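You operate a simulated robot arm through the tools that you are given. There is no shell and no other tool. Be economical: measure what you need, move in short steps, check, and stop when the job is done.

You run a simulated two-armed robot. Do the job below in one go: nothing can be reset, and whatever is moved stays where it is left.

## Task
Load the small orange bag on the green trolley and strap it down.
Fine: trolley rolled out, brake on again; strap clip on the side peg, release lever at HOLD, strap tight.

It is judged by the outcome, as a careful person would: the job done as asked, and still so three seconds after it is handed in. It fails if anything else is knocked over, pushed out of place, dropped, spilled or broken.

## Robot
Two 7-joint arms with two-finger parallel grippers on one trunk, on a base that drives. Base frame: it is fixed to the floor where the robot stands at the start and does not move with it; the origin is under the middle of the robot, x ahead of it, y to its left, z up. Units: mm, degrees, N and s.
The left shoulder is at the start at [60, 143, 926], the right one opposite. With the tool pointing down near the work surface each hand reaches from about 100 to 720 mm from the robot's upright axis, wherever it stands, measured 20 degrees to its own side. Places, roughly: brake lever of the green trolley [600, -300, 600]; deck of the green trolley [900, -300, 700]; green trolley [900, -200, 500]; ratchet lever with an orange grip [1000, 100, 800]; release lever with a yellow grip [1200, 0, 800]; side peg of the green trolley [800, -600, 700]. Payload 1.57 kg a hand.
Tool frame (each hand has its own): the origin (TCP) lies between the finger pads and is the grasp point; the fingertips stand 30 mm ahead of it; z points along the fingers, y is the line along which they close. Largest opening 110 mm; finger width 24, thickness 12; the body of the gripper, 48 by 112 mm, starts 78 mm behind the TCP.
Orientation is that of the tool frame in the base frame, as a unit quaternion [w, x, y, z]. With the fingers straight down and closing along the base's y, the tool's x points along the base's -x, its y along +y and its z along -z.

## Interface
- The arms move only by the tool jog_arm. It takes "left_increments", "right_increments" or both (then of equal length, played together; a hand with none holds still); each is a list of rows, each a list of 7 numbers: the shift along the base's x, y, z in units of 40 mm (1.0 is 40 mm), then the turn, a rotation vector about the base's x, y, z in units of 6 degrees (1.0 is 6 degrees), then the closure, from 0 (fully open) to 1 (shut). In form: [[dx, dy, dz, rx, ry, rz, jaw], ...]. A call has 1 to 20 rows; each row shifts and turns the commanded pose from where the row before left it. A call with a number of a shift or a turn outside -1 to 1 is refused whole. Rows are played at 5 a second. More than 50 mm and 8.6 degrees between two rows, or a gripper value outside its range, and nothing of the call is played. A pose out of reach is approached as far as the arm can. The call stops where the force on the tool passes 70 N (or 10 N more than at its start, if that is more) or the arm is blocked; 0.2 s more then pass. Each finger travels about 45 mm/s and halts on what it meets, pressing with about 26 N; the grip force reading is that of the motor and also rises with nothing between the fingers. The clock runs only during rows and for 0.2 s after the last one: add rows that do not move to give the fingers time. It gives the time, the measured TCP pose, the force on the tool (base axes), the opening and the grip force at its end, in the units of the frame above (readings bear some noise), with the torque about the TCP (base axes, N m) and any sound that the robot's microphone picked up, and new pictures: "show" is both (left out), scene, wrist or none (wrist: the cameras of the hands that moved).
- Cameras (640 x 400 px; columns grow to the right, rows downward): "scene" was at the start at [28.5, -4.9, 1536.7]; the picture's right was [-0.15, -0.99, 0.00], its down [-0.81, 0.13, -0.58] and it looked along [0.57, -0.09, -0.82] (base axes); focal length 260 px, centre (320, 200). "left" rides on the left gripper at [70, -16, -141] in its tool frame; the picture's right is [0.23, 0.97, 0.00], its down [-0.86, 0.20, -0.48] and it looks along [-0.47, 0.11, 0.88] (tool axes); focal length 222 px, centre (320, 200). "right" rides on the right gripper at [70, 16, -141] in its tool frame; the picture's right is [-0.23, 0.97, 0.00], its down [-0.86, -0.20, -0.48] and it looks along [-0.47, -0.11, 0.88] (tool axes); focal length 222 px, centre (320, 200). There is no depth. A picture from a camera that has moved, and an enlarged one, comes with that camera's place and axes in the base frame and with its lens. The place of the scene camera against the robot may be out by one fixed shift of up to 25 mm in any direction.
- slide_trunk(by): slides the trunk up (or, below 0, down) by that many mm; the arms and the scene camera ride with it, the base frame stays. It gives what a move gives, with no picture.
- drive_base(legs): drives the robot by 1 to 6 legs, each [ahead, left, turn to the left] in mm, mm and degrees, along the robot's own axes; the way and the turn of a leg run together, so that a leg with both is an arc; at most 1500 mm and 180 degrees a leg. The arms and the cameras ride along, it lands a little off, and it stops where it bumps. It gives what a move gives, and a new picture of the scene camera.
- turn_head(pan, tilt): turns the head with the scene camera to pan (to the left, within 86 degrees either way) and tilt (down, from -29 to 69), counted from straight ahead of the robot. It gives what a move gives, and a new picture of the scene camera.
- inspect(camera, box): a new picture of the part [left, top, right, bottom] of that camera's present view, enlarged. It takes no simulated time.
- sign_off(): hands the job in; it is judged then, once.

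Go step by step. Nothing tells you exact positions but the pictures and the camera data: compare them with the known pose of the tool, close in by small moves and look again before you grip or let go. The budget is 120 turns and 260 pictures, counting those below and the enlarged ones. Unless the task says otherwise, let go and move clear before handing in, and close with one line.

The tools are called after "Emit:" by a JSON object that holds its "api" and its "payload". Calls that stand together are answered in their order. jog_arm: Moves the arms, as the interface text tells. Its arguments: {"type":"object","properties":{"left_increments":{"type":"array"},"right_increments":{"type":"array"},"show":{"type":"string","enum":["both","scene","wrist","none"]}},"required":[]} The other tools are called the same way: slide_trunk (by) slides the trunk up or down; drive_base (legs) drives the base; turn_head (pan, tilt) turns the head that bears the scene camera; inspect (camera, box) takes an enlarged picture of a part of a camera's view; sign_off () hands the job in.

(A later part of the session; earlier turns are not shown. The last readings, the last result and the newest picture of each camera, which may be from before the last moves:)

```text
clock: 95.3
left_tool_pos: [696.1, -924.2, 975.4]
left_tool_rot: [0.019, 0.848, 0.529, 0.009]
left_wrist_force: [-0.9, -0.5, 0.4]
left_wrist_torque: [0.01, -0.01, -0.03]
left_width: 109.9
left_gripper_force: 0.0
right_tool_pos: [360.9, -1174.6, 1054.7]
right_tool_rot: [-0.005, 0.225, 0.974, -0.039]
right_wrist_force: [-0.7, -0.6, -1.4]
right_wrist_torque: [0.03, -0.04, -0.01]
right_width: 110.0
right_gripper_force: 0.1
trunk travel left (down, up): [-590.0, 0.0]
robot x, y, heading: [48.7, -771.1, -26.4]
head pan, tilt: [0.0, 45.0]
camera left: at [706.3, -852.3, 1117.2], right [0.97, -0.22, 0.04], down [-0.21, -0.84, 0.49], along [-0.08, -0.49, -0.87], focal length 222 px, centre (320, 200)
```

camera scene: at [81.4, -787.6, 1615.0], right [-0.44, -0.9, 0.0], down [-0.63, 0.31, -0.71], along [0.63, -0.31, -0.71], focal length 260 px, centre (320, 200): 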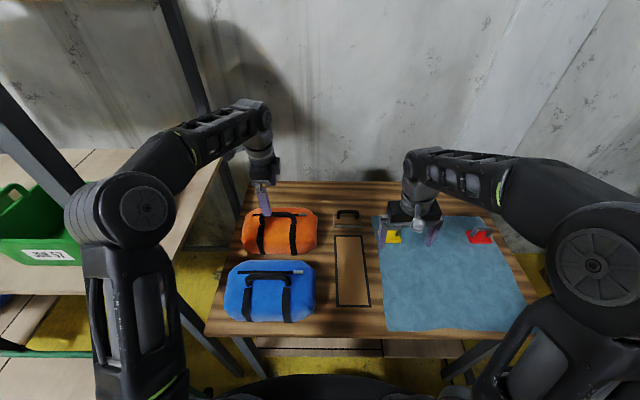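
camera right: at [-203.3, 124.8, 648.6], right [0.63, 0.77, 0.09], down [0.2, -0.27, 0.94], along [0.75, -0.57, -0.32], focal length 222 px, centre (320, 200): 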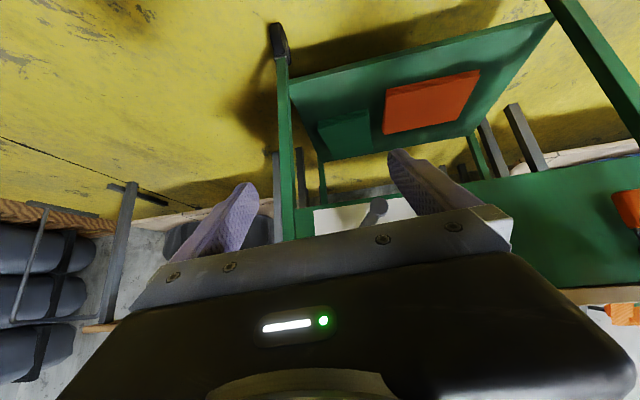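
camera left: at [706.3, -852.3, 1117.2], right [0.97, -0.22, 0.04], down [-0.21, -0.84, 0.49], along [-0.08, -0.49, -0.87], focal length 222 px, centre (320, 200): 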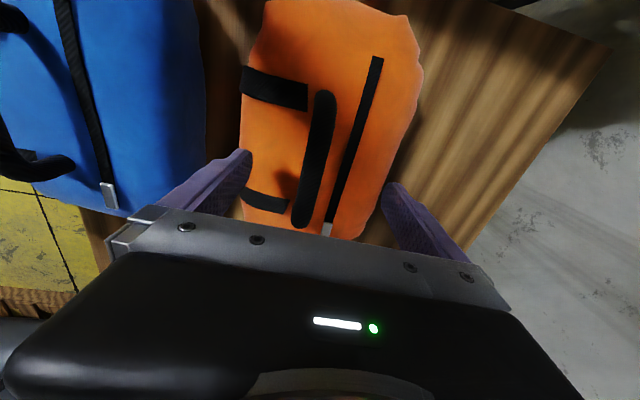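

Emit:
{"api": "jog_arm", "payload": {"left_increments": [[-0.16, 0.08, -0.6, 0, 0, 0, 0], [0, 0, -0.65, 0, 0, 0, 0], [0, 0, 0, 0, 0, 0, 0.5], [0, 0, 0, 0, 0, 0, 0.5]], "show": "wrist"}}

```text
clock: 96.1
left_tool_pos: [687.7, -918.2, 939.0]
left_tool_rot: [0.022, 0.848, 0.53, 0.011]
left_wrist_force: [-18.3, 9.0, 34.8]
left_wrist_torque: [1.32, 2.46, -0.02]
left_width: 97.2
left_gripper_force: 11.4
right_tool_pos: [358.4, -1172.7, 1055.5]
right_tool_rot: [-0.003, 0.224, 0.974, -0.04]
right_wrist_force: [0.2, -0.3, 0.4]
right_wrist_torque: [0.0, -0.01, 0.02]
right_width: 110.2
right_gripper_force: 0.2
trunk travel left (down, up): [-590.0, 0.0]
robot x, y, heading: [48.6, -772.4, -26.3]
head pan, tilt: [0.0, 45.0]
stopped in row 4 (left hand): the force on the tool passed its limit (the readings are from after the stop); the commanded pose is now the measured one
camera left: at [696.6, -845.8, 1079.7], right [0.97, -0.22, 0.05], down [-0.21, -0.84, 0.49], along [-0.07, -0.49, -0.87], focal length 222 px, centre (320, 200)
```

left: 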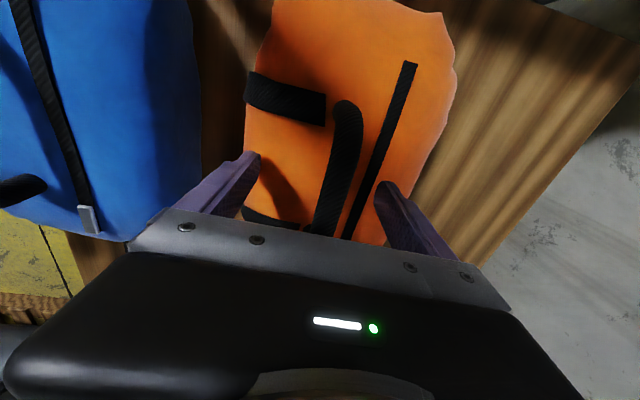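

Fingertips touched the bag's top. Raise slightly, centre on the bar (10 mm forward), narrow the jaws and grip the bar with the finger ends.

Emit:
{"api": "jog_arm", "payload": {"left_increments": [[0, 0, 0.4, 0, 0, 0, 0.1], [0.22, -0.11, 0, 0, 0, 0, 0.3], [0, 0, 0, 0, 0, 0, 0.55], [0, 0, 0, 0, 0, 0, 0.55], [0, 0, 0, 0, 0, 0, 0.55]], "show": "wrist"}}

```text
clock: 97.3
left_tool_pos: [700.9, -924.7, 947.5]
left_tool_rot: [0.022, 0.847, 0.531, 0.011]
left_wrist_force: [-0.5, -0.2, -1.2]
left_wrist_torque: [-0.01, -0.02, 0.02]
left_width: 49.5
left_gripper_force: 0.0
right_tool_pos: [361.2, -1173.0, 1055.2]
right_tool_rot: [-0.005, 0.225, 0.974, -0.039]
right_wrist_force: [-0.3, 0.2, 0.3]
right_wrist_torque: [-0.03, 0.0, -0.02]
right_width: 109.9
right_gripper_force: 0.0
trunk travel left (down, up): [-590.0, 0.0]
robot x, y, heading: [50.0, -771.5, -25.9]
head pan, tilt: [0.0, 45.0]
camera left: at [709.8, -852.7, 1089.2], right [0.97, -0.22, 0.05], down [-0.22, -0.84, 0.49], along [-0.07, -0.49, -0.87], focal length 222 px, centre (320, 200)
```

left: 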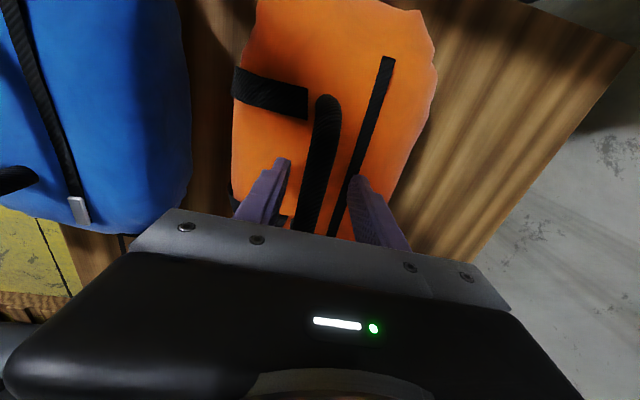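

Emit:
{"api": "jog_arm", "payload": {"left_increments": [[0, 0, -0.25, 0, 0, 0, 0.55], [0, 0, -0.2, 0, 0, 0, 0.55], [0, 0, 0, 0, 0, 0, 1], [0, 0, 0, 0, 0, 0, 1], [0, 0, 0, 0, 0, 0, 1], [0, 0, 0, 0, 0, 0, 1], [0, 0, 0, 0, 0, 0, 1]], "show": "wrist"}}

```text
clock: 98.9
left_tool_pos: [694.8, -921.2, 934.8]
left_tool_rot: [0.023, 0.847, 0.531, 0.012]
left_wrist_force: [-20.9, 12.0, 54.6]
left_wrist_torque: [1.26, 2.26, 0.02]
left_width: 27.8
left_gripper_force: 25.8
right_tool_pos: [356.2, -1173.6, 1059.0]
right_tool_rot: [-0.001, 0.225, 0.974, -0.04]
right_wrist_force: [-0.2, 0.0, 0.0]
right_wrist_torque: [-0.03, 0.01, -0.01]
right_width: 109.9
right_gripper_force: 0.0
trunk travel left (down, up): [-590.0, 0.0]
robot x, y, heading: [45.6, -769.9, -26.2]
head pan, tilt: [0.0, 45.0]
camera left: at [703.8, -849.9, 1077.9], right [0.97, -0.22, 0.05], down [-0.22, -0.84, 0.49], along [-0.07, -0.49, -0.87], focal length 222 px, centre (320, 200)
```

left: 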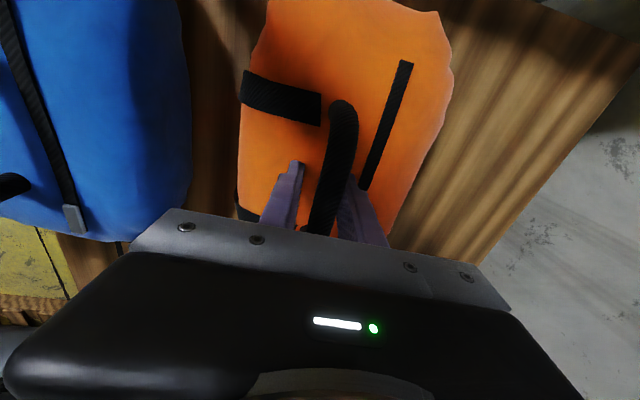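

Emit:
{"api": "jog_arm", "payload": {"left_increments": [[0, 0, 0.25, 0, 0, 0, 1], [0, 0, 0, 0, 0, 0, 1], [0, 0, 0, 0, 0, 0, 1]], "show": "none"}}

Emit:
{"api": "jog_arm", "payload": {"left_increments": [[0, 0, 0.5, 0, 0, 0, 1], [0, 0, 0.5, 0, 0, 0, 1], [0, 0, 0, 0, 0, 0, 1]], "show": "both"}}

```text
clock: 99.7
left_tool_pos: [700.5, -923.0, 935.7]
left_tool_rot: [0.02, 0.848, 0.53, 0.011]
left_wrist_force: [-0.3, 0.0, 0.4]
left_wrist_torque: [0.09, 0.07, -0.05]
left_width: 17.9
left_gripper_force: 26.3
right_tool_pos: [361.5, -1174.3, 1054.3]
right_tool_rot: [-0.005, 0.223, 0.974, -0.039]
right_wrist_force: [-0.1, 0.0, -0.8]
right_wrist_torque: [0.01, 0.0, -0.01]
right_width: 110.0
right_gripper_force: 0.1
trunk travel left (down, up): [-590.0, 0.0]
robot x, y, heading: [47.7, -772.4, -26.3]
head pan, tilt: [0.0, 45.0]
```

```text
clock: 100.5
left_tool_pos: [702.4, -924.5, 977.6]
left_tool_rot: [0.022, 0.848, 0.53, 0.011]
left_wrist_force: [0.8, -0.1, -11.7]
left_wrist_torque: [0.08, 0.06, -0.03]
left_width: 17.9
left_gripper_force: 26.0
right_tool_pos: [362.3, -1173.9, 1054.6]
right_tool_rot: [-0.004, 0.223, 0.974, -0.039]
right_wrist_force: [0.5, -0.4, -0.4]
right_wrist_torque: [0.01, 0.0, -0.01]
right_width: 109.9
right_gripper_force: 0.0
trunk travel left (down, up): [-590.0, 0.0]
robot x, y, heading: [45.3, -772.3, -26.2]
head pan, tilt: [0.0, 45.0]
camera scene: at [82.9, -787.9, 1614.8], right [-0.44, -0.9, 0.0], down [-0.64, 0.31, -0.71], along [0.63, -0.31, -0.71], focal length 260 px, centre (320, 200)
camera left: at [712.0, -852.6, 1120.8], right [0.97, -0.22, 0.04], down [-0.21, -0.84, 0.49], along [-0.07, -0.49, -0.87], focal length 222 px, centre (320, 200)
```

scene: 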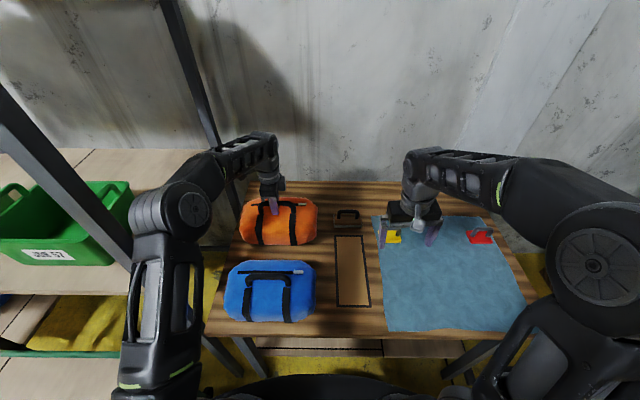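
left: 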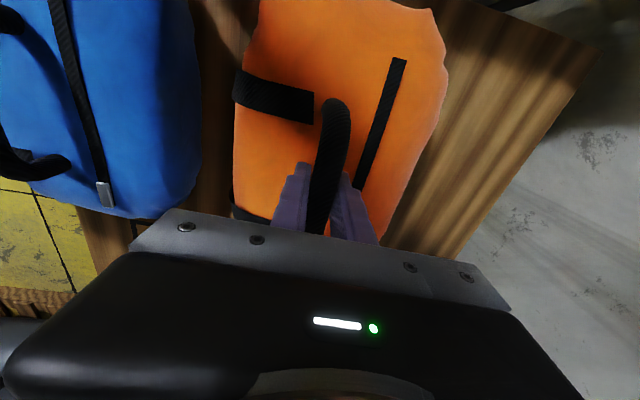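

The bag hangs from the grip (~12 N). Lift on, high enough to clear the blue bag.

Emit:
{"api": "jog_arm", "payload": {"left_increments": [[0, 0, 0.7, 0, 0, 0, 1], [0, 0, 0.7, 0, 0, 0, 1], [0, 0, 0.7, 0, 0, 0, 1], [0, 0, 0.7, 0, 0, 0, 1], [0, 0, 0.7, 0, 0, 0, 1], [0, 0, 0.7, 0, 0, 0, 1], [0, 0, 0, 0, 0, 0, 1]], "show": "both"}}

```text
clock: 102.1
left_tool_pos: [702.0, -925.4, 1080.5]
left_tool_rot: [0.021, 0.848, 0.53, 0.01]
left_wrist_force: [-0.2, 1.2, -11.5]
left_wrist_torque: [0.08, 0.09, 0.02]
left_width: 17.9
left_gripper_force: 25.4
left hand out of reach, approached as far as the arm can: row 4, 5, 6
right_tool_pos: [363.1, -1173.7, 1056.2]
right_tool_rot: [-0.004, 0.224, 0.974, -0.039]
right_wrist_force: [-0.2, 0.2, -0.5]
right_wrist_torque: [0.0, -0.03, -0.05]
right_width: 109.9
right_gripper_force: 0.1
trunk travel left (down, up): [-590.0, 0.0]
robot x, y, heading: [49.9, -771.4, -25.9]
head pan, tilt: [0.0, 45.0]
camera scene: at [83.0, -787.7, 1614.9], right [-0.44, -0.9, 0.0], down [-0.64, 0.31, -0.71], along [0.63, -0.31, -0.71], focal length 260 px, centre (320, 200)
camera left: at [710.9, -853.2, 1222.2], right [0.97, -0.22, 0.05], down [-0.21, -0.84, 0.49], along [-0.07, -0.49, -0.87], focal length 222 px, centre (320, 200)
```

scene: 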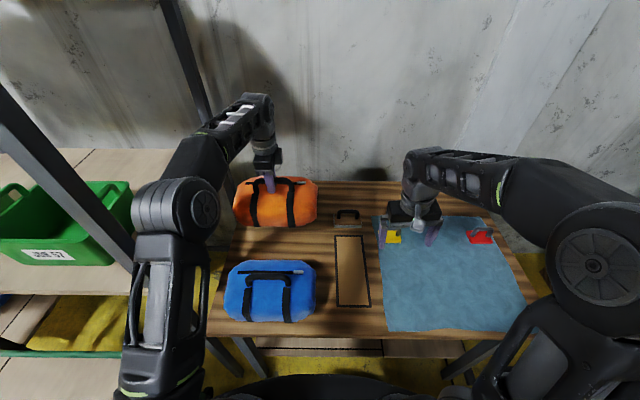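
left: 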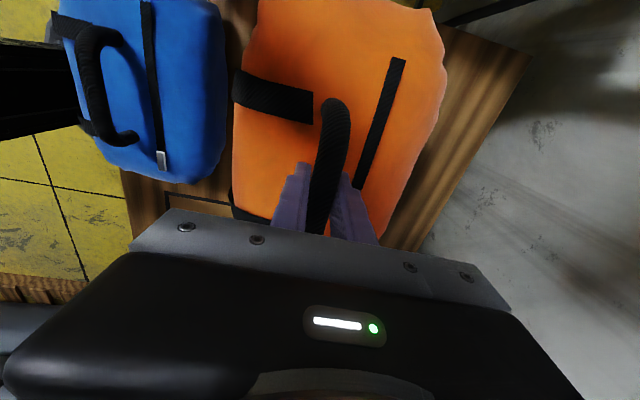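

Lifted 145 mm; the blue bag's handle might still catch, so sidestep right 300 mm (over the low, clear stretch), then reverse.

Emit:
{"api": "drive_base", "payload": {"legs": [[0, -300, 0], [-550, 0, 0]]}}

```text
clock: 106.9
left_tool_pos: [85.7, -956.9, 1079.9]
left_tool_rot: [0.022, 0.851, 0.525, 0.01]
left_wrist_force: [0.5, 0.9, -11.9]
left_wrist_torque: [0.13, 0.02, -0.01]
left_width: 17.5
left_gripper_force: 25.8
right_tool_pos: [-255.6, -1202.5, 1055.3]
right_tool_rot: [-0.005, 0.228, 0.973, -0.04]
right_wrist_force: [0.6, 0.2, 0.6]
right_wrist_torque: [-0.01, 0.01, 0.0]
right_width: 109.8
right_gripper_force: 0.0
trunk travel left (down, up): [-590.0, 0.0]
robot x, y, heading: [-563.7, -799.7, -26.9]
head pan, tilt: [0.0, 45.0]
camera scene: at [-531.4, -813.4, 1614.9], right [-0.45, -0.89, 0.0], down [-0.63, 0.32, -0.71], along [0.63, -0.32, -0.71], focal length 260 px, centre (320, 200)
```

scene: 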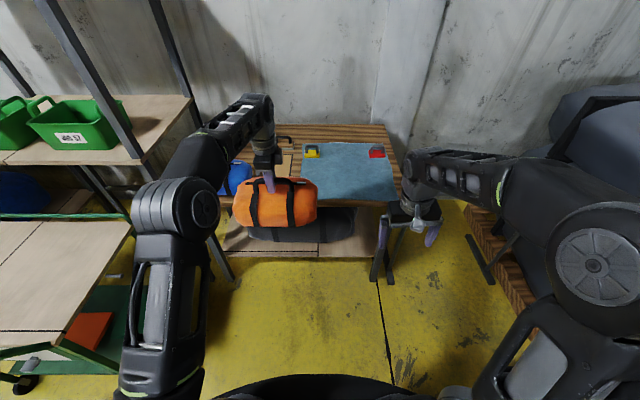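

Bag is clear. Turn left 90° to face the trolley's right side, then bring the left hand to my centreline and the right hand inward.

Emit:
{"api": "drive_base", "payload": {"legs": [[0, 0, 90]]}}

Emit:
{"api": "jog_arm", "payload": {"left_increments": [[0.35, -0.6, 0, 0, 0, 0, 1], [0.35, -0.6, 0, 0, 0, 0, 1], [0.35, -0.6, 0, 0, 0, 0, 1], [0.35, -0.6, 0, 0, 0, 0, 1], [0.35, -0.6, 0, 0, 0, 0, 1], [0, 0, 0, 0, 0, 0, 1]], "right_increments": [[-0.1, -0.7, 0, 0, 0, 0, 0], [-0.1, -0.7, 0, 0, 0, 0, 0], [-0.1, -0.7, 0, 0, 0, 0, 0], [-0.1, -0.7, 0, 0, 0, 0, 0], [-0.1, -0.7, 0, 0, 0, 0, 0], [0, 0, 0, 0, 0, 0, 0]], "show": "scene"}}

```text
clock: 111.1
left_tool_pos: [-400.2, -146.6, 1079.2]
left_tool_rot: [0.009, 0.233, 0.972, 0.022]
left_wrist_force: [-0.7, -0.5, -11.6]
left_wrist_torque: [-0.03, 0.09, -0.01]
left_width: 17.8
left_gripper_force: 26.0
right_tool_pos: [-155.7, -490.2, 1054.3]
right_tool_rot: [0.024, -0.523, 0.852, -0.031]
right_wrist_force: [0.4, 0.5, -0.1]
right_wrist_torque: [0.04, -0.04, 0.02]
right_width: 110.3
right_gripper_force: 0.1
trunk travel left (down, up): [-590.0, 0.0]
robot x, y, heading: [-563.4, -799.7, 62.7]
head pan, tilt: [0.0, 45.0]
camera scene: at [-554.3, -743.1, 1614.9], right [0.89, -0.46, 0.0], down [-0.32, -0.63, -0.71], along [0.32, 0.63, -0.71], focal length 260 px, centre (320, 200)
```

scene: 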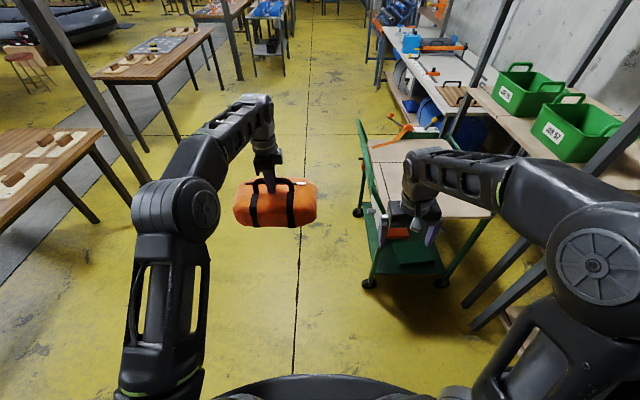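

```text
clock: 112.5
left_tool_pos: [-330.0, -266.2, 1078.0]
left_tool_rot: [0.008, 0.233, 0.972, 0.023]
left_wrist_force: [0.3, 0.9, -12.4]
left_wrist_torque: [-0.08, 0.04, 0.01]
left_width: 17.8
left_gripper_force: 25.9
right_tool_pos: [-173.3, -630.3, 1054.0]
right_tool_rot: [0.024, -0.522, 0.852, -0.032]
right_wrist_force: [-0.2, 0.4, 0.3]
right_wrist_torque: [-0.03, -0.02, -0.01]
right_width: 109.9
right_gripper_force: 0.1
trunk travel left (down, up): [-590.0, 0.0]
robot x, y, heading: [-566.1, -797.6, 63.1]
head pan, tilt: [0.0, 45.0]
camera scene: at [-554.2, -742.1, 1614.8], right [0.89, -0.46, 0.0], down [-0.32, -0.63, -0.71], along [0.32, 0.63, -0.71], focal length 260 px, centre (320, 200)
```

scene: 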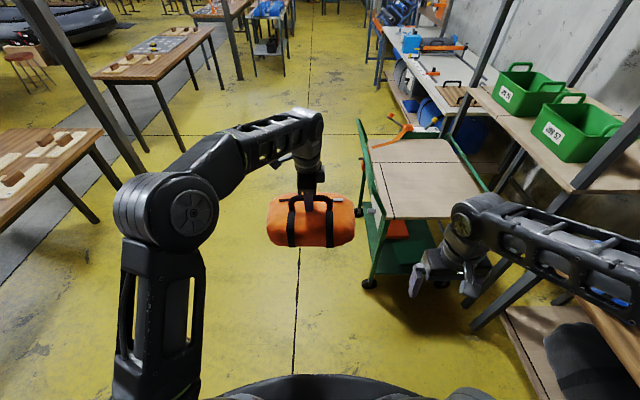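

Approach diagonally so my right elbow stays clear of the shelf post: turn right 25° and advance most of the way.

Emit:
{"api": "drive_base", "payload": {"legs": [[0, 0, -25], [400, -62, 0]]}}

```text
clock: 116.3
left_tool_pos: [229.9, -228.2, 1078.8]
left_tool_rot: [0.014, 0.442, 0.897, 0.021]
left_wrist_force: [0.0, -0.1, -12.4]
left_wrist_torque: [-0.02, 0.09, 0.01]
left_width: 17.7
left_gripper_force: 25.8
right_tool_pos: [213.8, -624.2, 1053.6]
right_tool_rot: [0.016, -0.323, 0.946, -0.036]
right_wrist_force: [0.6, 0.0, 0.0]
right_wrist_torque: [0.0, 0.04, 0.01]
right_width: 110.1
right_gripper_force: 0.0
trunk travel left (down, up): [-590.0, 0.0]
robot x, y, heading: [-210.2, -608.5, 37.3]
head pan, tilt: [0.0, 45.0]
camera scene: at [-182.1, -566.3, 1614.8], right [0.61, -0.8, 0.0], down [-0.56, -0.43, -0.71], along [0.56, 0.43, -0.71], focal length 260 px, centre (320, 200)
```

scene: 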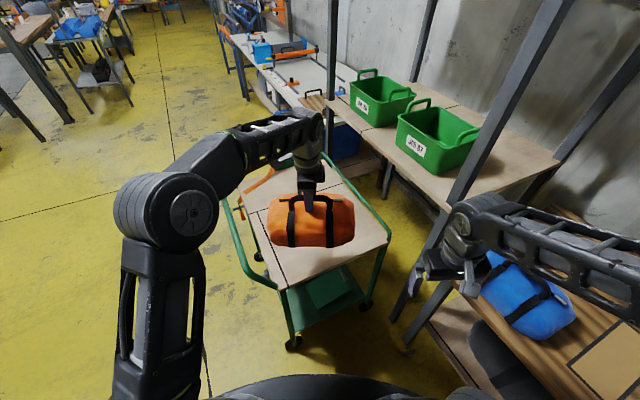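

Deck measured at z≈700, spanning ~80–570 behind the handle. Advance the rest, then extend the bag over the deck centre with a 26° turn to align it.

Emit:
{"api": "drive_base", "payload": {"legs": [[215, 0, 0]]}}

Emit:
{"api": "jog_arm", "payload": {"left_increments": [[0.254, 0.451, -0.55, 0, 0, 0.87, 1], [0.254, 0.451, -0.55, 0, 0, 0.87, 1], [0.254, 0.451, -0.55, 0, 0, 0.87, 1], [0.254, 0.451, -0.55, 0, 0, 0.87, 1], [0.254, 0.451, -0.55, 0, 0, 0.87, 1], [0, 0, 0, 0, 0, 0, 1]], "show": "both"}}

```text
clock: 117.9
left_tool_pos: [399.6, -95.7, 1078.5]
left_tool_rot: [0.012, 0.44, 0.898, 0.019]
left_wrist_force: [0.7, 0.1, -12.3]
left_wrist_torque: [-0.02, 0.11, -0.03]
left_width: 17.7
left_gripper_force: 25.8
right_tool_pos: [383.7, -490.9, 1054.9]
right_tool_rot: [0.016, -0.324, 0.945, -0.036]
right_wrist_force: [0.3, 0.0, -1.0]
right_wrist_torque: [-0.02, 0.04, 0.01]
right_width: 110.3
right_gripper_force: 0.1
trunk travel left (down, up): [-590.0, 0.0]
robot x, y, heading: [-40.8, -476.4, 37.5]
head pan, tilt: [0.0, 45.0]
camera scene: at [-11.4, -435.1, 1614.8], right [0.61, -0.79, 0.0], down [-0.56, -0.43, -0.71], along [0.56, 0.43, -0.71], focal length 260 px, centre (320, 200)
```

scene: 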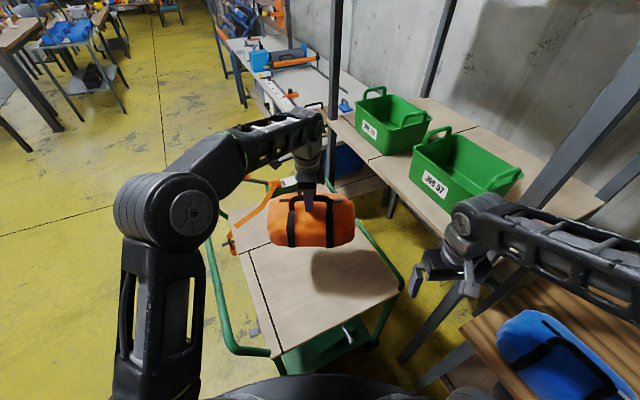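

```text
clock: 119.3
left_tool_pos: [448.1, -7.4, 969.4]
left_tool_rot: [0.007, 0.226, 0.974, 0.023]
left_wrist_force: [0.1, -1.2, -11.2]
left_wrist_torque: [-0.05, 0.1, 0.0]
left_width: 18.0
left_gripper_force: 25.6
right_tool_pos: [383.5, -493.0, 1055.1]
right_tool_rot: [0.018, -0.323, 0.945, -0.036]
right_wrist_force: [0.3, -0.3, 0.0]
right_wrist_torque: [0.01, -0.03, -0.01]
right_width: 109.9
right_gripper_force: 0.0
trunk travel left (down, up): [-590.0, 0.0]
robot x, y, heading: [-41.6, -475.0, 37.7]
head pan, tilt: [0.0, 45.0]
camera scene: at [-13.0, -436.4, 1614.9], right [0.61, -0.79, 0.0], down [-0.56, -0.43, -0.71], along [0.56, 0.43, -0.71], focal length 260 px, centre (320, 200)
camera left: at [373.7, 1.9, 1111.2], right [0.22, 0.97, 0.04], down [0.84, -0.22, 0.49], along [0.49, -0.07, -0.87], focal length 222 px, centre (320, 200)
```

scene: 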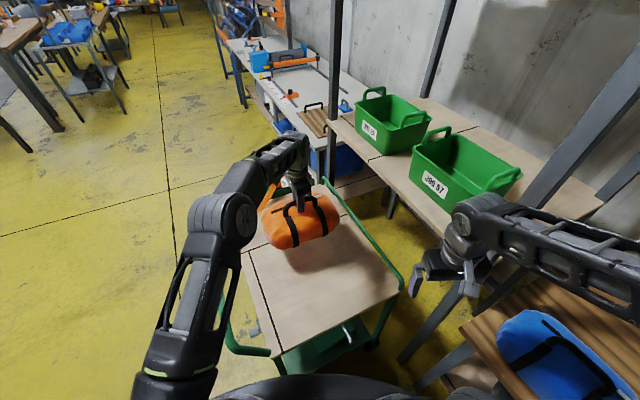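
left: 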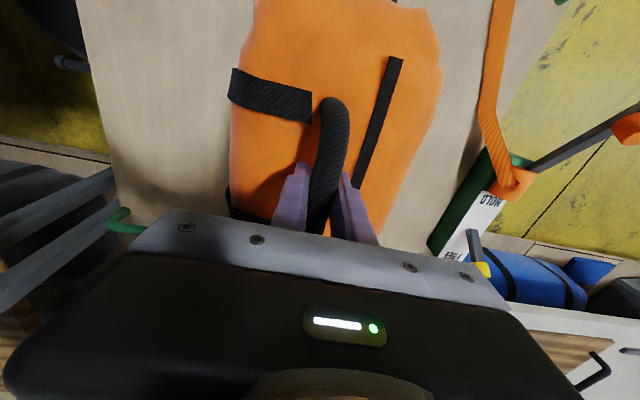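

Bag is aligned and centred on the winch–peg line. Lower it.

Emit:
{"api": "jog_arm", "payload": {"left_increments": [[0, 0, -0.6, 0, 0, 0, 1], [0, 0, -0.6, 0, 0, 0, 1], [0, 0, -0.6, 0, 0, 0, 1], [0, 0, -0.6, 0, 0, 0, 1], [0, 0, 0, 0, 0, 0, 1]], "show": "none"}}

Emit:
{"api": "jog_arm", "payload": {"left_increments": [[0, 0, -0.2, 0, 0, 0, 1], [0, 0, -0.2, 0, 0, 0, 1], [0, 0, -0.2, 0, 0, 0, 1], [0, 0, 0, 0, 0, 0, 1]], "show": "none"}}

```text
clock: 120.5
left_tool_pos: [450.5, -6.0, 872.5]
left_tool_rot: [0.007, 0.227, 0.974, 0.023]
left_wrist_force: [-0.3, -1.0, -11.4]
left_wrist_torque: [-0.03, 0.07, -0.04]
left_width: 17.5
left_gripper_force: 25.9
right_tool_pos: [383.0, -492.6, 1054.6]
right_tool_rot: [0.017, -0.324, 0.945, -0.036]
right_wrist_force: [0.1, 0.1, -0.8]
right_wrist_torque: [-0.01, -0.03, 0.02]
right_width: 109.9
right_gripper_force: 0.0
trunk travel left (down, up): [-590.0, 0.0]
robot x, y, heading: [-43.0, -478.0, 37.5]
head pan, tilt: [0.0, 45.0]
```

```text
clock: 121.5
left_tool_pos: [450.9, -9.1, 855.9]
left_tool_rot: [0.012, 0.226, 0.974, 0.027]
left_wrist_force: [-2.6, -6.8, 35.6]
left_wrist_torque: [-0.06, 0.07, -0.06]
left_width: 18.0
left_gripper_force: 26.2
right_tool_pos: [380.7, -495.1, 1056.6]
right_tool_rot: [0.019, -0.323, 0.945, -0.035]
right_wrist_force: [0.5, 0.2, 0.4]
right_wrist_torque: [0.02, 0.0, 0.02]
right_width: 110.4
right_gripper_force: 0.0
trunk travel left (down, up): [-590.0, 0.0]
robot x, y, heading: [-40.4, -477.8, 37.3]
head pan, tilt: [0.0, 45.0]
```

Contact with the deck. Ease up to zero force, release and rise.

Emit:
{"api": "jog_arm", "payload": {"left_increments": [[0, 0, 0.25, 0, 0, 0, 1], [0, 0, 0, 0, 0, 0, 0.7], [0, 0, 0, 0, 0, 0, 0.5], [0, 0, 0, 0, 0, 0, 0.5], [0, 0, 0.5, 0, 0, 0, 0.5], [0, 0, 0.8, 0, 0, 0, 0.5], [0, 0, 0.8, 0, 0, 0, 0.5], [0, 0, 0.8, 0, 0, 0, 0.3]], "show": "both"}}

```text
clock: 123.3
left_tool_pos: [447.4, -6.8, 976.4]
left_tool_rot: [0.008, 0.227, 0.974, 0.023]
left_wrist_force: [0.2, -0.7, -0.3]
left_wrist_torque: [0.02, 0.01, 0.0]
left_width: 77.2
left_gripper_force: 0.0
right_tool_pos: [382.3, -492.7, 1053.3]
right_tool_rot: [0.017, -0.323, 0.946, -0.035]
right_wrist_force: [-0.6, 0.3, -0.2]
right_wrist_torque: [-0.02, 0.0, 0.05]
right_width: 110.1
right_gripper_force: 0.1
trunk travel left (down, up): [-590.0, 0.0]
robot x, y, heading: [-40.0, -470.7, 37.8]
head pan, tilt: [0.0, 45.0]
camera scene: at [-13.8, -437.2, 1614.9], right [0.61, -0.79, 0.0], down [-0.56, -0.43, -0.71], along [0.56, 0.43, -0.71], focal length 260 px, centre (320, 200)
camera left: at [373.2, 1.4, 1119.1], right [0.23, 0.97, 0.05], down [0.84, -0.22, 0.49], along [0.49, -0.07, -0.87], focal length 222 px, centre (320, 200)
```

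scene: 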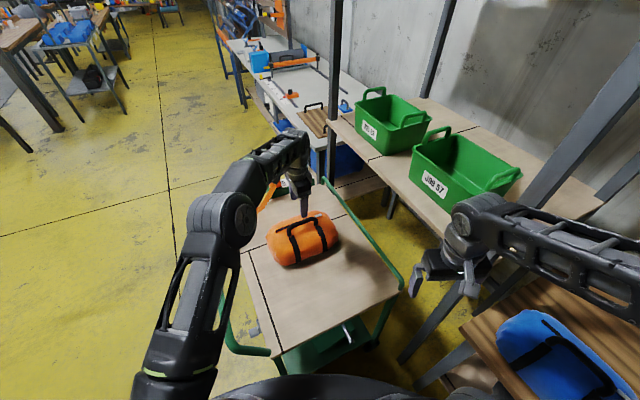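
left: 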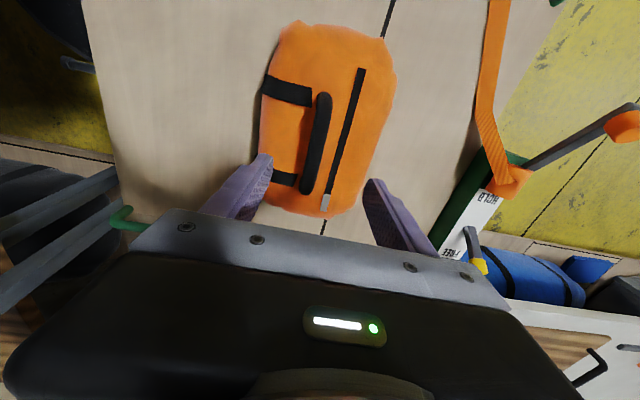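

The bag sits on the deck, centred under the strap line. Retract the left hand, back off, and go round to the trolley's front to take the clip.

Emit:
{"api": "jog_arm", "payload": {"left_increments": [[-0.5, -0.08, 0.6, 0, 0, 0, 0], [-0.94, -0.14, 0.3, 0, 0, 1, 0], [-0.94, -0.14, 0.3, 0, 0, 1, 0], [-0.94, -0.14, 0.3, 0, 0, 1, 0], [-0.94, -0.14, 0.3, 0, 0, 1, 0], [-0.94, -0.14, 0, 0, 0, 1, 0], [-0.4, -0.06, 0, 0, 0, 1, 0], [0, 0, 0, 0, 0, 1, 0], [0, 0, 0, 0, 0, 1, 0], [0, 0, 0, 0, 0, 1, 0], [0, 0, 0, 0, 0, 1, 0], [0, 0, 0, 0, 0, 0.7, 0]], "show": "none"}}

Emit:
{"api": "drive_base", "payload": {"legs": [[-420, 0, 0], [0, 0, -64], [-540, 0, 0], [0, 1030, 0]]}}

Emit:
{"api": "inspect", "payload": {"camera": "scene", "box": [220, 130, 440, 310]}}

```text
clock: 125.9
left_tool_pos: [225.8, -40.5, 1046.8]
left_tool_rot: [-0.005, -0.326, 0.945, 0.023]
left_wrist_force: [-0.9, 0.8, 0.0]
left_wrist_torque: [-0.02, 0.0, -0.01]
left_width: 110.1
left_gripper_force: 0.0
right_tool_pos: [382.4, -492.2, 1054.5]
right_tool_rot: [0.017, -0.323, 0.945, -0.036]
right_wrist_force: [-0.5, -0.2, 0.3]
right_wrist_torque: [0.01, 0.0, 0.01]
right_width: 110.2
right_gripper_force: 0.1
trunk travel left (down, up): [-590.0, 0.0]
robot x, y, heading: [-40.2, -474.2, 37.6]
head pan, tilt: [0.0, 45.0]
```

```text
clock: 139.1
left_tool_pos: [117.8, 400.6, 1046.6]
left_tool_rot: [0.008, 0.226, 0.974, 0.022]
left_wrist_force: [-0.1, -0.3, 0.5]
left_wrist_torque: [0.0, 0.03, -0.01]
left_width: 110.1
left_gripper_force: 0.0
right_tool_pos: [-221.2, 62.1, 1054.6]
right_tool_rot: [-0.004, 0.228, 0.973, -0.04]
right_wrist_force: [0.7, -0.8, -0.3]
right_wrist_torque: [-0.02, -0.02, 0.01]
right_width: 109.9
right_gripper_force: 0.0
trunk travel left (down, up): [-590.0, 0.0]
robot x, y, heading: [-388.5, 452.6, -26.7]
head pan, tilt: [0.0, 45.0]
camera scene: at [-356.3, 434.4, 1614.9], right [-0.45, -0.89, 0.0], down [-0.63, 0.32, -0.71], along [0.63, -0.32, -0.71], focal length 260 px, centre (320, 200)
```

scene: 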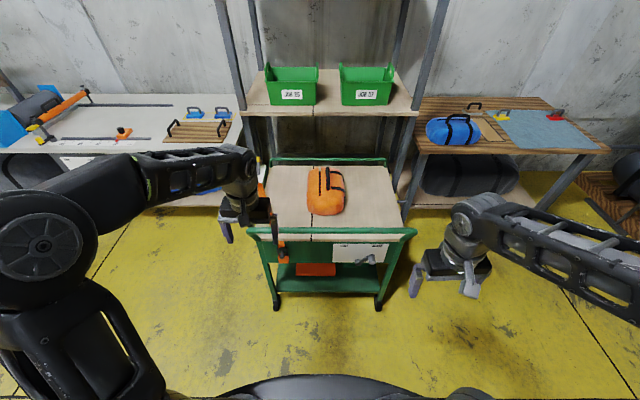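

```text
2.22 times, centred on (330, 220) of scene
camera zoom: at [-356.3, 434.4, 1614.9], right [-0.45, -0.89, 0.0], down [-0.63, 0.32, -0.71], along [0.63, -0.32, -0.71], focal length 577 px, centre (298, 156)
```

zoom: 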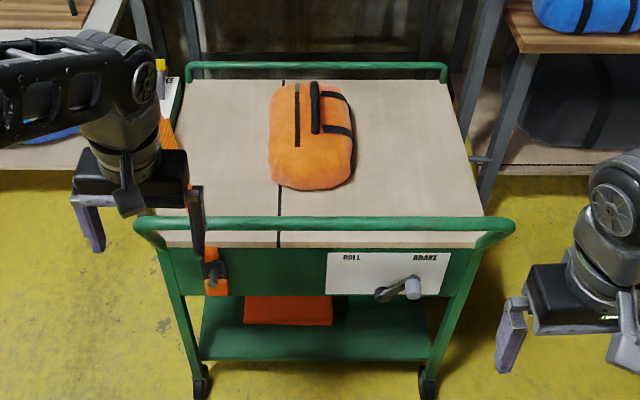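

Lower the trunk, back off a little, then bring the left hand horizontal, pointing at the clip.

Emit:
{"api": "slide_trunk", "payload": {"by": -150}}

Emit:
{"api": "drive_base", "payload": {"legs": [[-150, 0, 0]]}}

Emit:
{"api": "jog_arm", "payload": {"left_increments": [[0.248, -0.159, -0.459, -0.449, -0.893, 0, 0], [0.248, -0.159, -0.459, -0.449, -0.893, 0, 0], [0.248, -0.159, -0.459, -0.449, -0.893, 0, 0], [0.248, -0.159, -0.459, -0.449, -0.893, 0, 0], [0.248, -0.159, -0.459, -0.449, -0.893, 0, 0], [0.248, -0.159, -0.459, -0.449, -0.893, 0, 0], [0.248, -0.159, -0.459, -0.449, -0.893, 0, 0], [0.248, -0.159, -0.459, -0.449, -0.893, 0, 0], [0.248, -0.159, -0.459, -0.449, -0.893, 0, 0], [0.248, -0.159, -0.459, -0.449, -0.893, 0, 0], [0.248, -0.159, -0.459, -0.449, -0.893, 0, 0], [0.248, -0.159, -0.459, -0.449, -0.893, 0, 0], [0.248, -0.159, -0.459, -0.449, -0.893, 0, 0], [0.248, -0.159, -0.459, -0.449, -0.893, 0, 0], [0, 0, 0, 0, 0, 0, 0]], "show": "both"}}

```text
clock: 140.8
left_tool_pos: [117.6, 399.6, 896.1]
left_tool_rot: [0.008, 0.226, 0.974, 0.023]
left_wrist_force: [-0.1, -0.7, 0.3]
left_wrist_torque: [-0.04, 0.02, -0.01]
left_width: 110.2
left_gripper_force: 0.1
right_tool_pos: [-220.8, 62.0, 904.6]
right_tool_rot: [-0.004, 0.228, 0.973, -0.039]
right_wrist_force: [-0.7, -0.2, -0.7]
right_wrist_torque: [0.02, 0.01, 0.01]
right_width: 110.0
right_gripper_force: 0.0
trunk travel left (down, up): [-440.0, 150.0]
robot x, y, heading: [-384.1, 451.4, -26.8]
head pan, tilt: [0.0, 45.0]
```

```text
clock: 142.2
left_tool_pos: [-16.9, 467.1, 897.1]
left_tool_rot: [0.008, 0.226, 0.974, 0.022]
left_wrist_force: [0.1, -0.6, -0.2]
left_wrist_torque: [-0.01, 0.0, 0.03]
left_width: 110.0
left_gripper_force: 0.0
right_tool_pos: [-357.3, 129.3, 903.7]
right_tool_rot: [-0.004, 0.228, 0.973, -0.04]
right_wrist_force: [0.4, 0.5, -0.1]
right_wrist_torque: [0.0, -0.01, 0.03]
right_width: 110.0
right_gripper_force: 0.0
trunk travel left (down, up): [-440.0, 150.0]
robot x, y, heading: [-523.7, 520.3, -26.6]
head pan, tilt: [0.0, 45.0]
camera scene: at [-492.6, 502.0, 1465.0], right [-0.45, -0.89, 0.0], down [-0.63, 0.32, -0.71], along [0.63, -0.32, -0.71], focal length 260 px, centre (320, 200)
```

scene: 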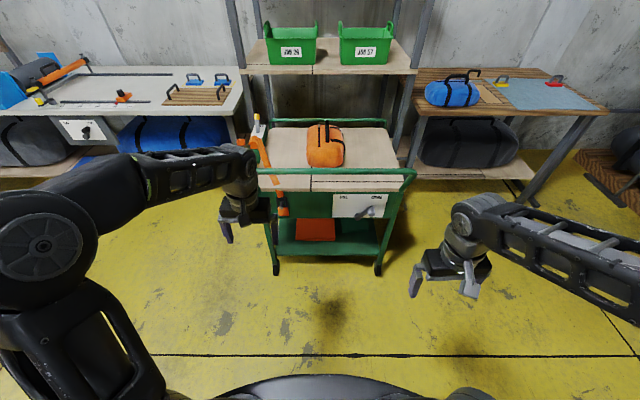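

```text
clock: 145.4
left_tool_pos: [104.0, 333.8, 657.9]
left_tool_rot: [0.639, 0.15, 0.744, -0.123]
left_wrist_force: [0.5, -0.6, -0.7]
left_wrist_torque: [0.02, 0.01, -0.03]
left_width: 109.9
left_gripper_force: 0.1
left hand out of reach, approached as far as the arm can: row 6, 11, 12, 13, 14
right_tool_pos: [-356.4, 128.2, 905.2]
right_tool_rot: [-0.005, 0.228, 0.973, -0.04]
right_wrist_force: [1.0, -0.5, 1.2]
right_wrist_torque: [0.02, -0.02, 0.02]
right_width: 110.2
right_gripper_force: 0.0
trunk travel left (down, up): [-440.0, 150.0]
robot x, y, heading: [-524.6, 517.3, -26.7]
head pan, tilt: [0.0, 45.0]
camera scene: at [-491.5, 501.5, 1465.0], right [-0.45, -0.89, 0.0], down [-0.63, 0.32, -0.71], along [0.63, -0.32, -0.71], focal length 260 px, centre (320, 200)
camera left: at [-42.9, 375.0, 613.2], right [0.34, 0.92, -0.22], down [-0.24, 0.31, 0.92], along [0.91, -0.26, 0.33], focal length 222 px, centre (320, 200)
```

scene: 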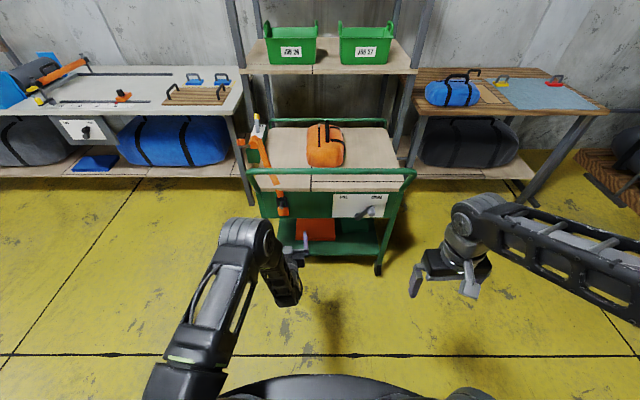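
left: 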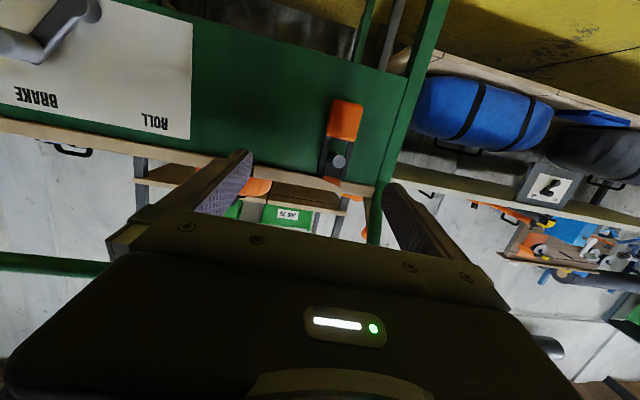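

Emit:
{"api": "inspect", "payload": {"camera": "scene", "box": [235, 105, 315, 225]}}

Emit:
{"api": "inspect", "payload": {"camera": "left", "box": [290, 80, 400, 220]}}

```text
3.33 times, centred on (275, 165) of scene
camera zoom: at [-491.5, 501.5, 1465.0], right [-0.45, -0.89, 0.0], down [-0.63, 0.32, -0.71], along [0.63, -0.32, -0.71], focal length 866 px, centre (470, 317)
```

zoom: 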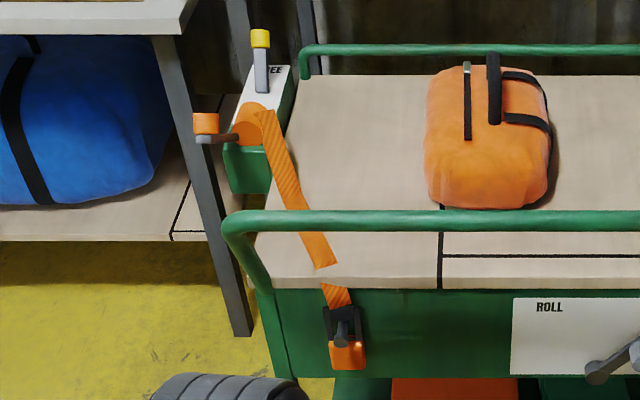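

```text
2.86 times, centred on (345, 150) of left
camera zoom: at [-42.9, 375.0, 613.2], right [0.34, 0.92, -0.22], down [-0.24, 0.31, 0.92], along [0.91, -0.26, 0.33], focal length 635 px, centre (249, 343)
```

zoom: 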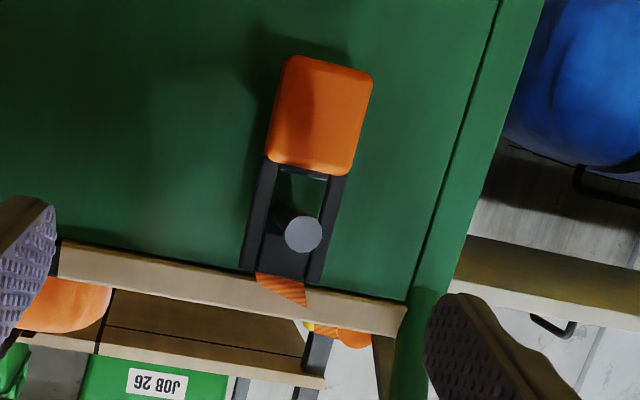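

Clip: black frame over a pin, orange block below as grip, at about [281,291,605]. Drive 90 mm closer, then line up.

Emit:
{"api": "drive_base", "payload": {"legs": [[90, 0, 0]]}}

Emit:
{"api": "jog_arm", "payload": {"left_increments": [[0.35, 0.4, -0.7, 0, 0, -0.35, 0.4], [0.35, 0.4, -0.6, 0, 0, -0.35, 0.4], [0, 0, 0, 0, 0, 0, 0.4]], "show": "wrist"}}

```text
clock: 146.5
left_tool_pos: [186.0, 292.8, 657.0]
left_tool_rot: [0.638, 0.15, 0.746, -0.122]
left_wrist_force: [0.1, 0.4, -1.2]
left_wrist_torque: [0.01, -0.01, -0.02]
left_width: 110.1
left_gripper_force: 0.0
right_tool_pos: [-273.4, 86.5, 904.3]
right_tool_rot: [-0.005, 0.229, 0.973, -0.039]
right_wrist_force: [0.2, 0.1, -1.1]
right_wrist_torque: [0.04, 0.0, 0.0]
right_width: 109.7
right_gripper_force: 0.1
trunk travel left (down, up): [-440.0, 150.0]
robot x, y, heading: [-443.3, 477.2, -26.5]
head pan, tilt: [0.0, 45.0]
camera scene: at [-408.5, 459.7, 1464.9], right [-0.45, -0.89, 0.0], down [-0.63, 0.32, -0.71], along [0.63, -0.32, -0.71], focal length 260 px, centre (320, 200)
```

scene: 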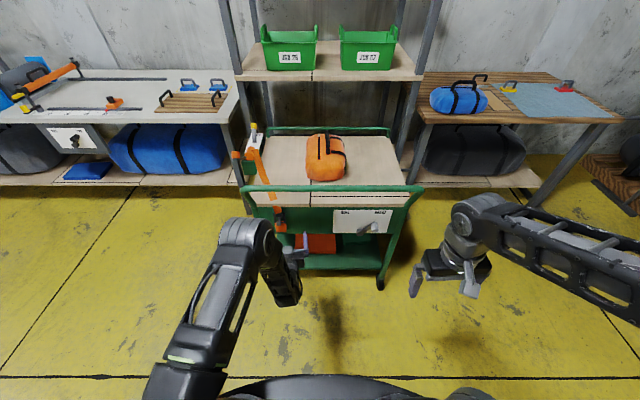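

```text
clock: 147.3
left_tool_pos: [190.5, 268.2, 610.6]
left_tool_rot: [0.636, 0.172, 0.742, -0.127]
left_wrist_force: [0.4, -0.2, -0.6]
left_wrist_torque: [0.02, 0.01, 0.04]
left_width: 66.0
left_gripper_force: 0.1
left hand out of reach, approached as far as the arm can: row 1, 2
right_tool_pos: [-274.6, 87.3, 903.6]
right_tool_rot: [-0.004, 0.229, 0.973, -0.04]
right_wrist_force: [1.3, 0.2, -0.2]
right_wrist_torque: [0.0, 0.03, 0.01]
right_width: 110.0
right_gripper_force: 0.0
trunk travel left (down, up): [-440.0, 150.0]
robot x, y, heading: [-443.4, 475.3, -26.8]
head pan, tilt: [0.0, 45.0]
camera left: at [46.5, 316.0, 565.6], right [0.38, 0.91, -0.19], down [-0.23, 0.3, 0.93], along [0.9, -0.3, 0.32], focal length 222 px, centre (320, 200)
```

left: 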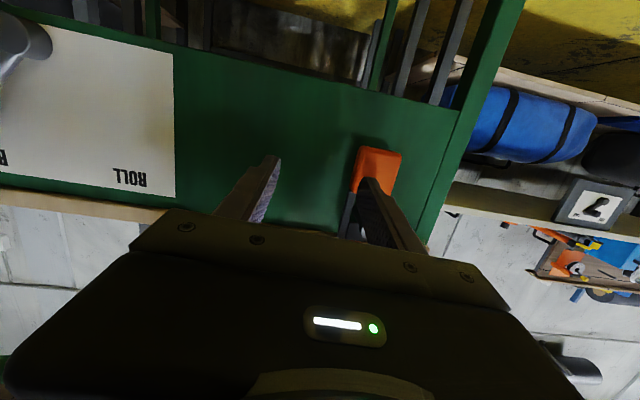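

The arm hits a joint limit sideways, so I'll use the base: strafe left 61 mm.

Emit:
{"api": "drive_base", "payload": {"legs": [[-20, 0, 0], [0, 61, 0]]}}

Emit:
{"api": "inspect", "payload": {"camera": "left", "box": [160, 80, 480, 280]}}

```text
clock: 148.7
left_tool_pos: [200.7, 333.0, 611.0]
left_tool_rot: [0.636, 0.172, 0.741, -0.128]
left_wrist_force: [0.0, -0.4, -0.4]
left_wrist_torque: [0.01, 0.02, -0.02]
left_width: 65.8
left_gripper_force: 0.0
right_tool_pos: [-265.4, 151.8, 904.9]
right_tool_rot: [-0.004, 0.229, 0.973, -0.04]
right_wrist_force: [-0.8, 0.0, 0.1]
right_wrist_torque: [-0.05, 0.01, 0.01]
right_width: 110.0
right_gripper_force: 0.0
trunk travel left (down, up): [-440.0, 150.0]
robot x, y, heading: [-435.9, 543.4, -26.4]
head pan, tilt: [0.0, 45.0]
camera scene: at [-399.5, 525.1, 1464.9], right [-0.45, -0.89, 0.0], down [-0.63, 0.32, -0.71], along [0.63, -0.32, -0.71], focal length 260 px, centre (320, 200)
```

scene: 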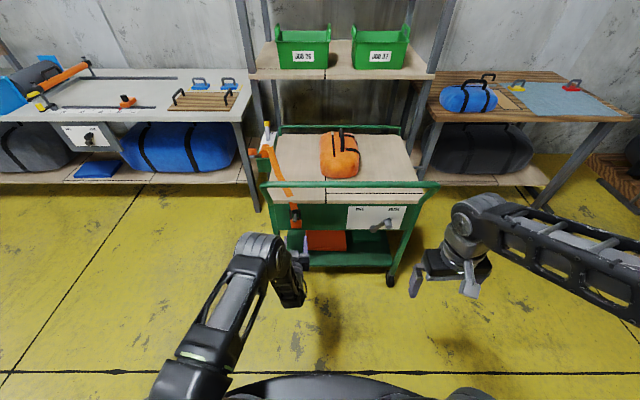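

```text
2.00 times, centred on (320, 180) of left
camera zoom: at [56.4, 380.3, 565.7], right [0.38, 0.91, -0.2], down [-0.23, 0.3, 0.93], along [0.9, -0.3, 0.32], focal length 444 px, centre (320, 240)
```

zoom: 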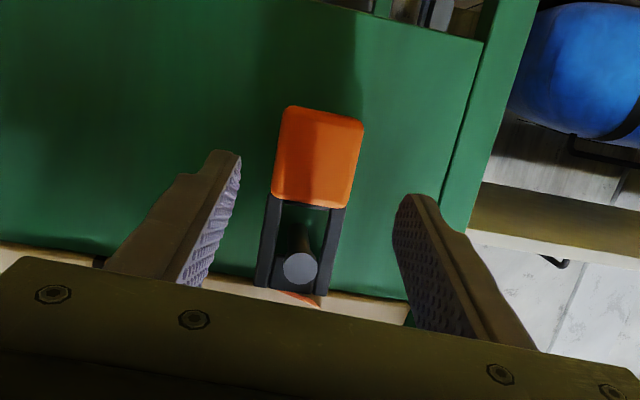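

Emit:
{"api": "drive_base", "payload": {"legs": [[72, 0, 0]]}}

Emit:
{"api": "inspect", "payload": {"camera": "left", "box": [160, 80, 480, 280]}}

```text
clock: 149.7
left_tool_pos: [265.7, 298.0, 610.6]
left_tool_rot: [0.636, 0.173, 0.742, -0.128]
left_wrist_force: [-0.5, -1.1, -0.9]
left_wrist_torque: [0.02, -0.03, 0.0]
left_width: 66.0
left_gripper_force: 0.0
right_tool_pos: [-200.4, 118.5, 905.2]
right_tool_rot: [-0.005, 0.229, 0.973, -0.04]
right_wrist_force: [0.4, 0.9, -0.1]
right_wrist_torque: [-0.02, 0.05, -0.02]
right_width: 110.0
right_gripper_force: 0.1
trunk travel left (down, up): [-440.0, 150.0]
robot x, y, heading: [-367.9, 505.1, -26.7]
head pan, tilt: [0.0, 45.0]
camera scene: at [-334.3, 491.0, 1464.9], right [-0.45, -0.89, 0.0], down [-0.63, 0.32, -0.71], along [0.63, -0.32, -0.71], focal length 260 px, centre (320, 200)
```

scene: 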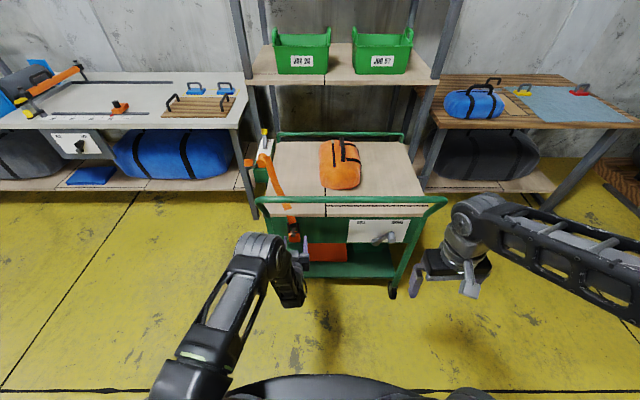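

```text
2.00 times, centred on (320, 180) of left
camera zoom: at [121.0, 346.6, 565.2], right [0.38, 0.91, -0.19], down [-0.23, 0.3, 0.93], along [0.9, -0.3, 0.32], focal length 444 px, centre (320, 240)
```

zoom: 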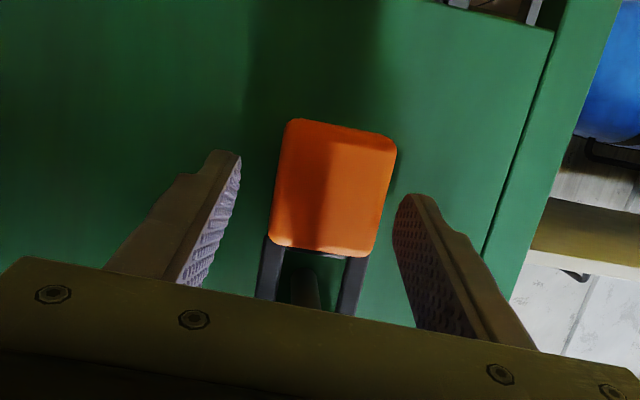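

Emit:
{"api": "jog_arm", "payload": {"left_increments": [[0, 0, 0, 0, 0, 0, 1], [0, 0, 0, 0, 0, 0, 1], [0, 0, 0, 0, 0, 0, 1], [0, 0, 0, 0, 0, 0, 1], [0, 0, 0, 0, 0, 0, 1]], "show": "wrist"}}

```text
clock: 150.9
left_tool_pos: [264.0, 298.9, 610.7]
left_tool_rot: [0.635, 0.173, 0.742, -0.127]
left_wrist_force: [0.1, 1.3, -0.4]
left_wrist_torque: [-0.04, -0.01, 0.03]
left_width: 47.4
left_gripper_force: 26.0
right_tool_pos: [-201.5, 119.2, 904.8]
right_tool_rot: [-0.004, 0.229, 0.973, -0.039]
right_wrist_force: [0.3, 0.6, 0.2]
right_wrist_torque: [-0.02, 0.02, 0.0]
right_width: 110.1
right_gripper_force: 0.0
trunk travel left (down, up): [-440.0, 150.0]
robot x, y, heading: [-365.9, 508.1, -26.9]
head pan, tilt: [0.0, 45.0]
camera left: at [120.6, 346.9, 565.7], right [0.38, 0.91, -0.19], down [-0.23, 0.3, 0.93], along [0.9, -0.3, 0.32], focal length 222 px, centre (320, 200)
```

left: 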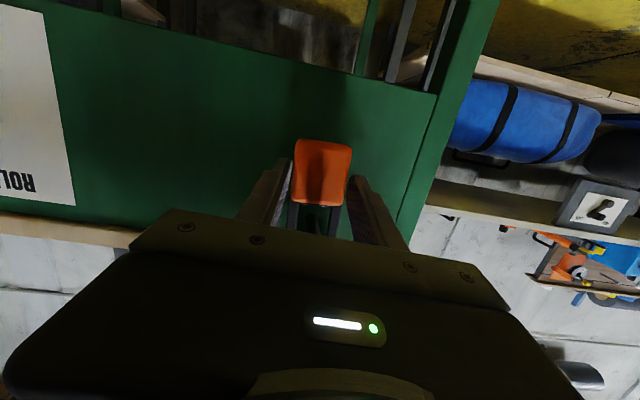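

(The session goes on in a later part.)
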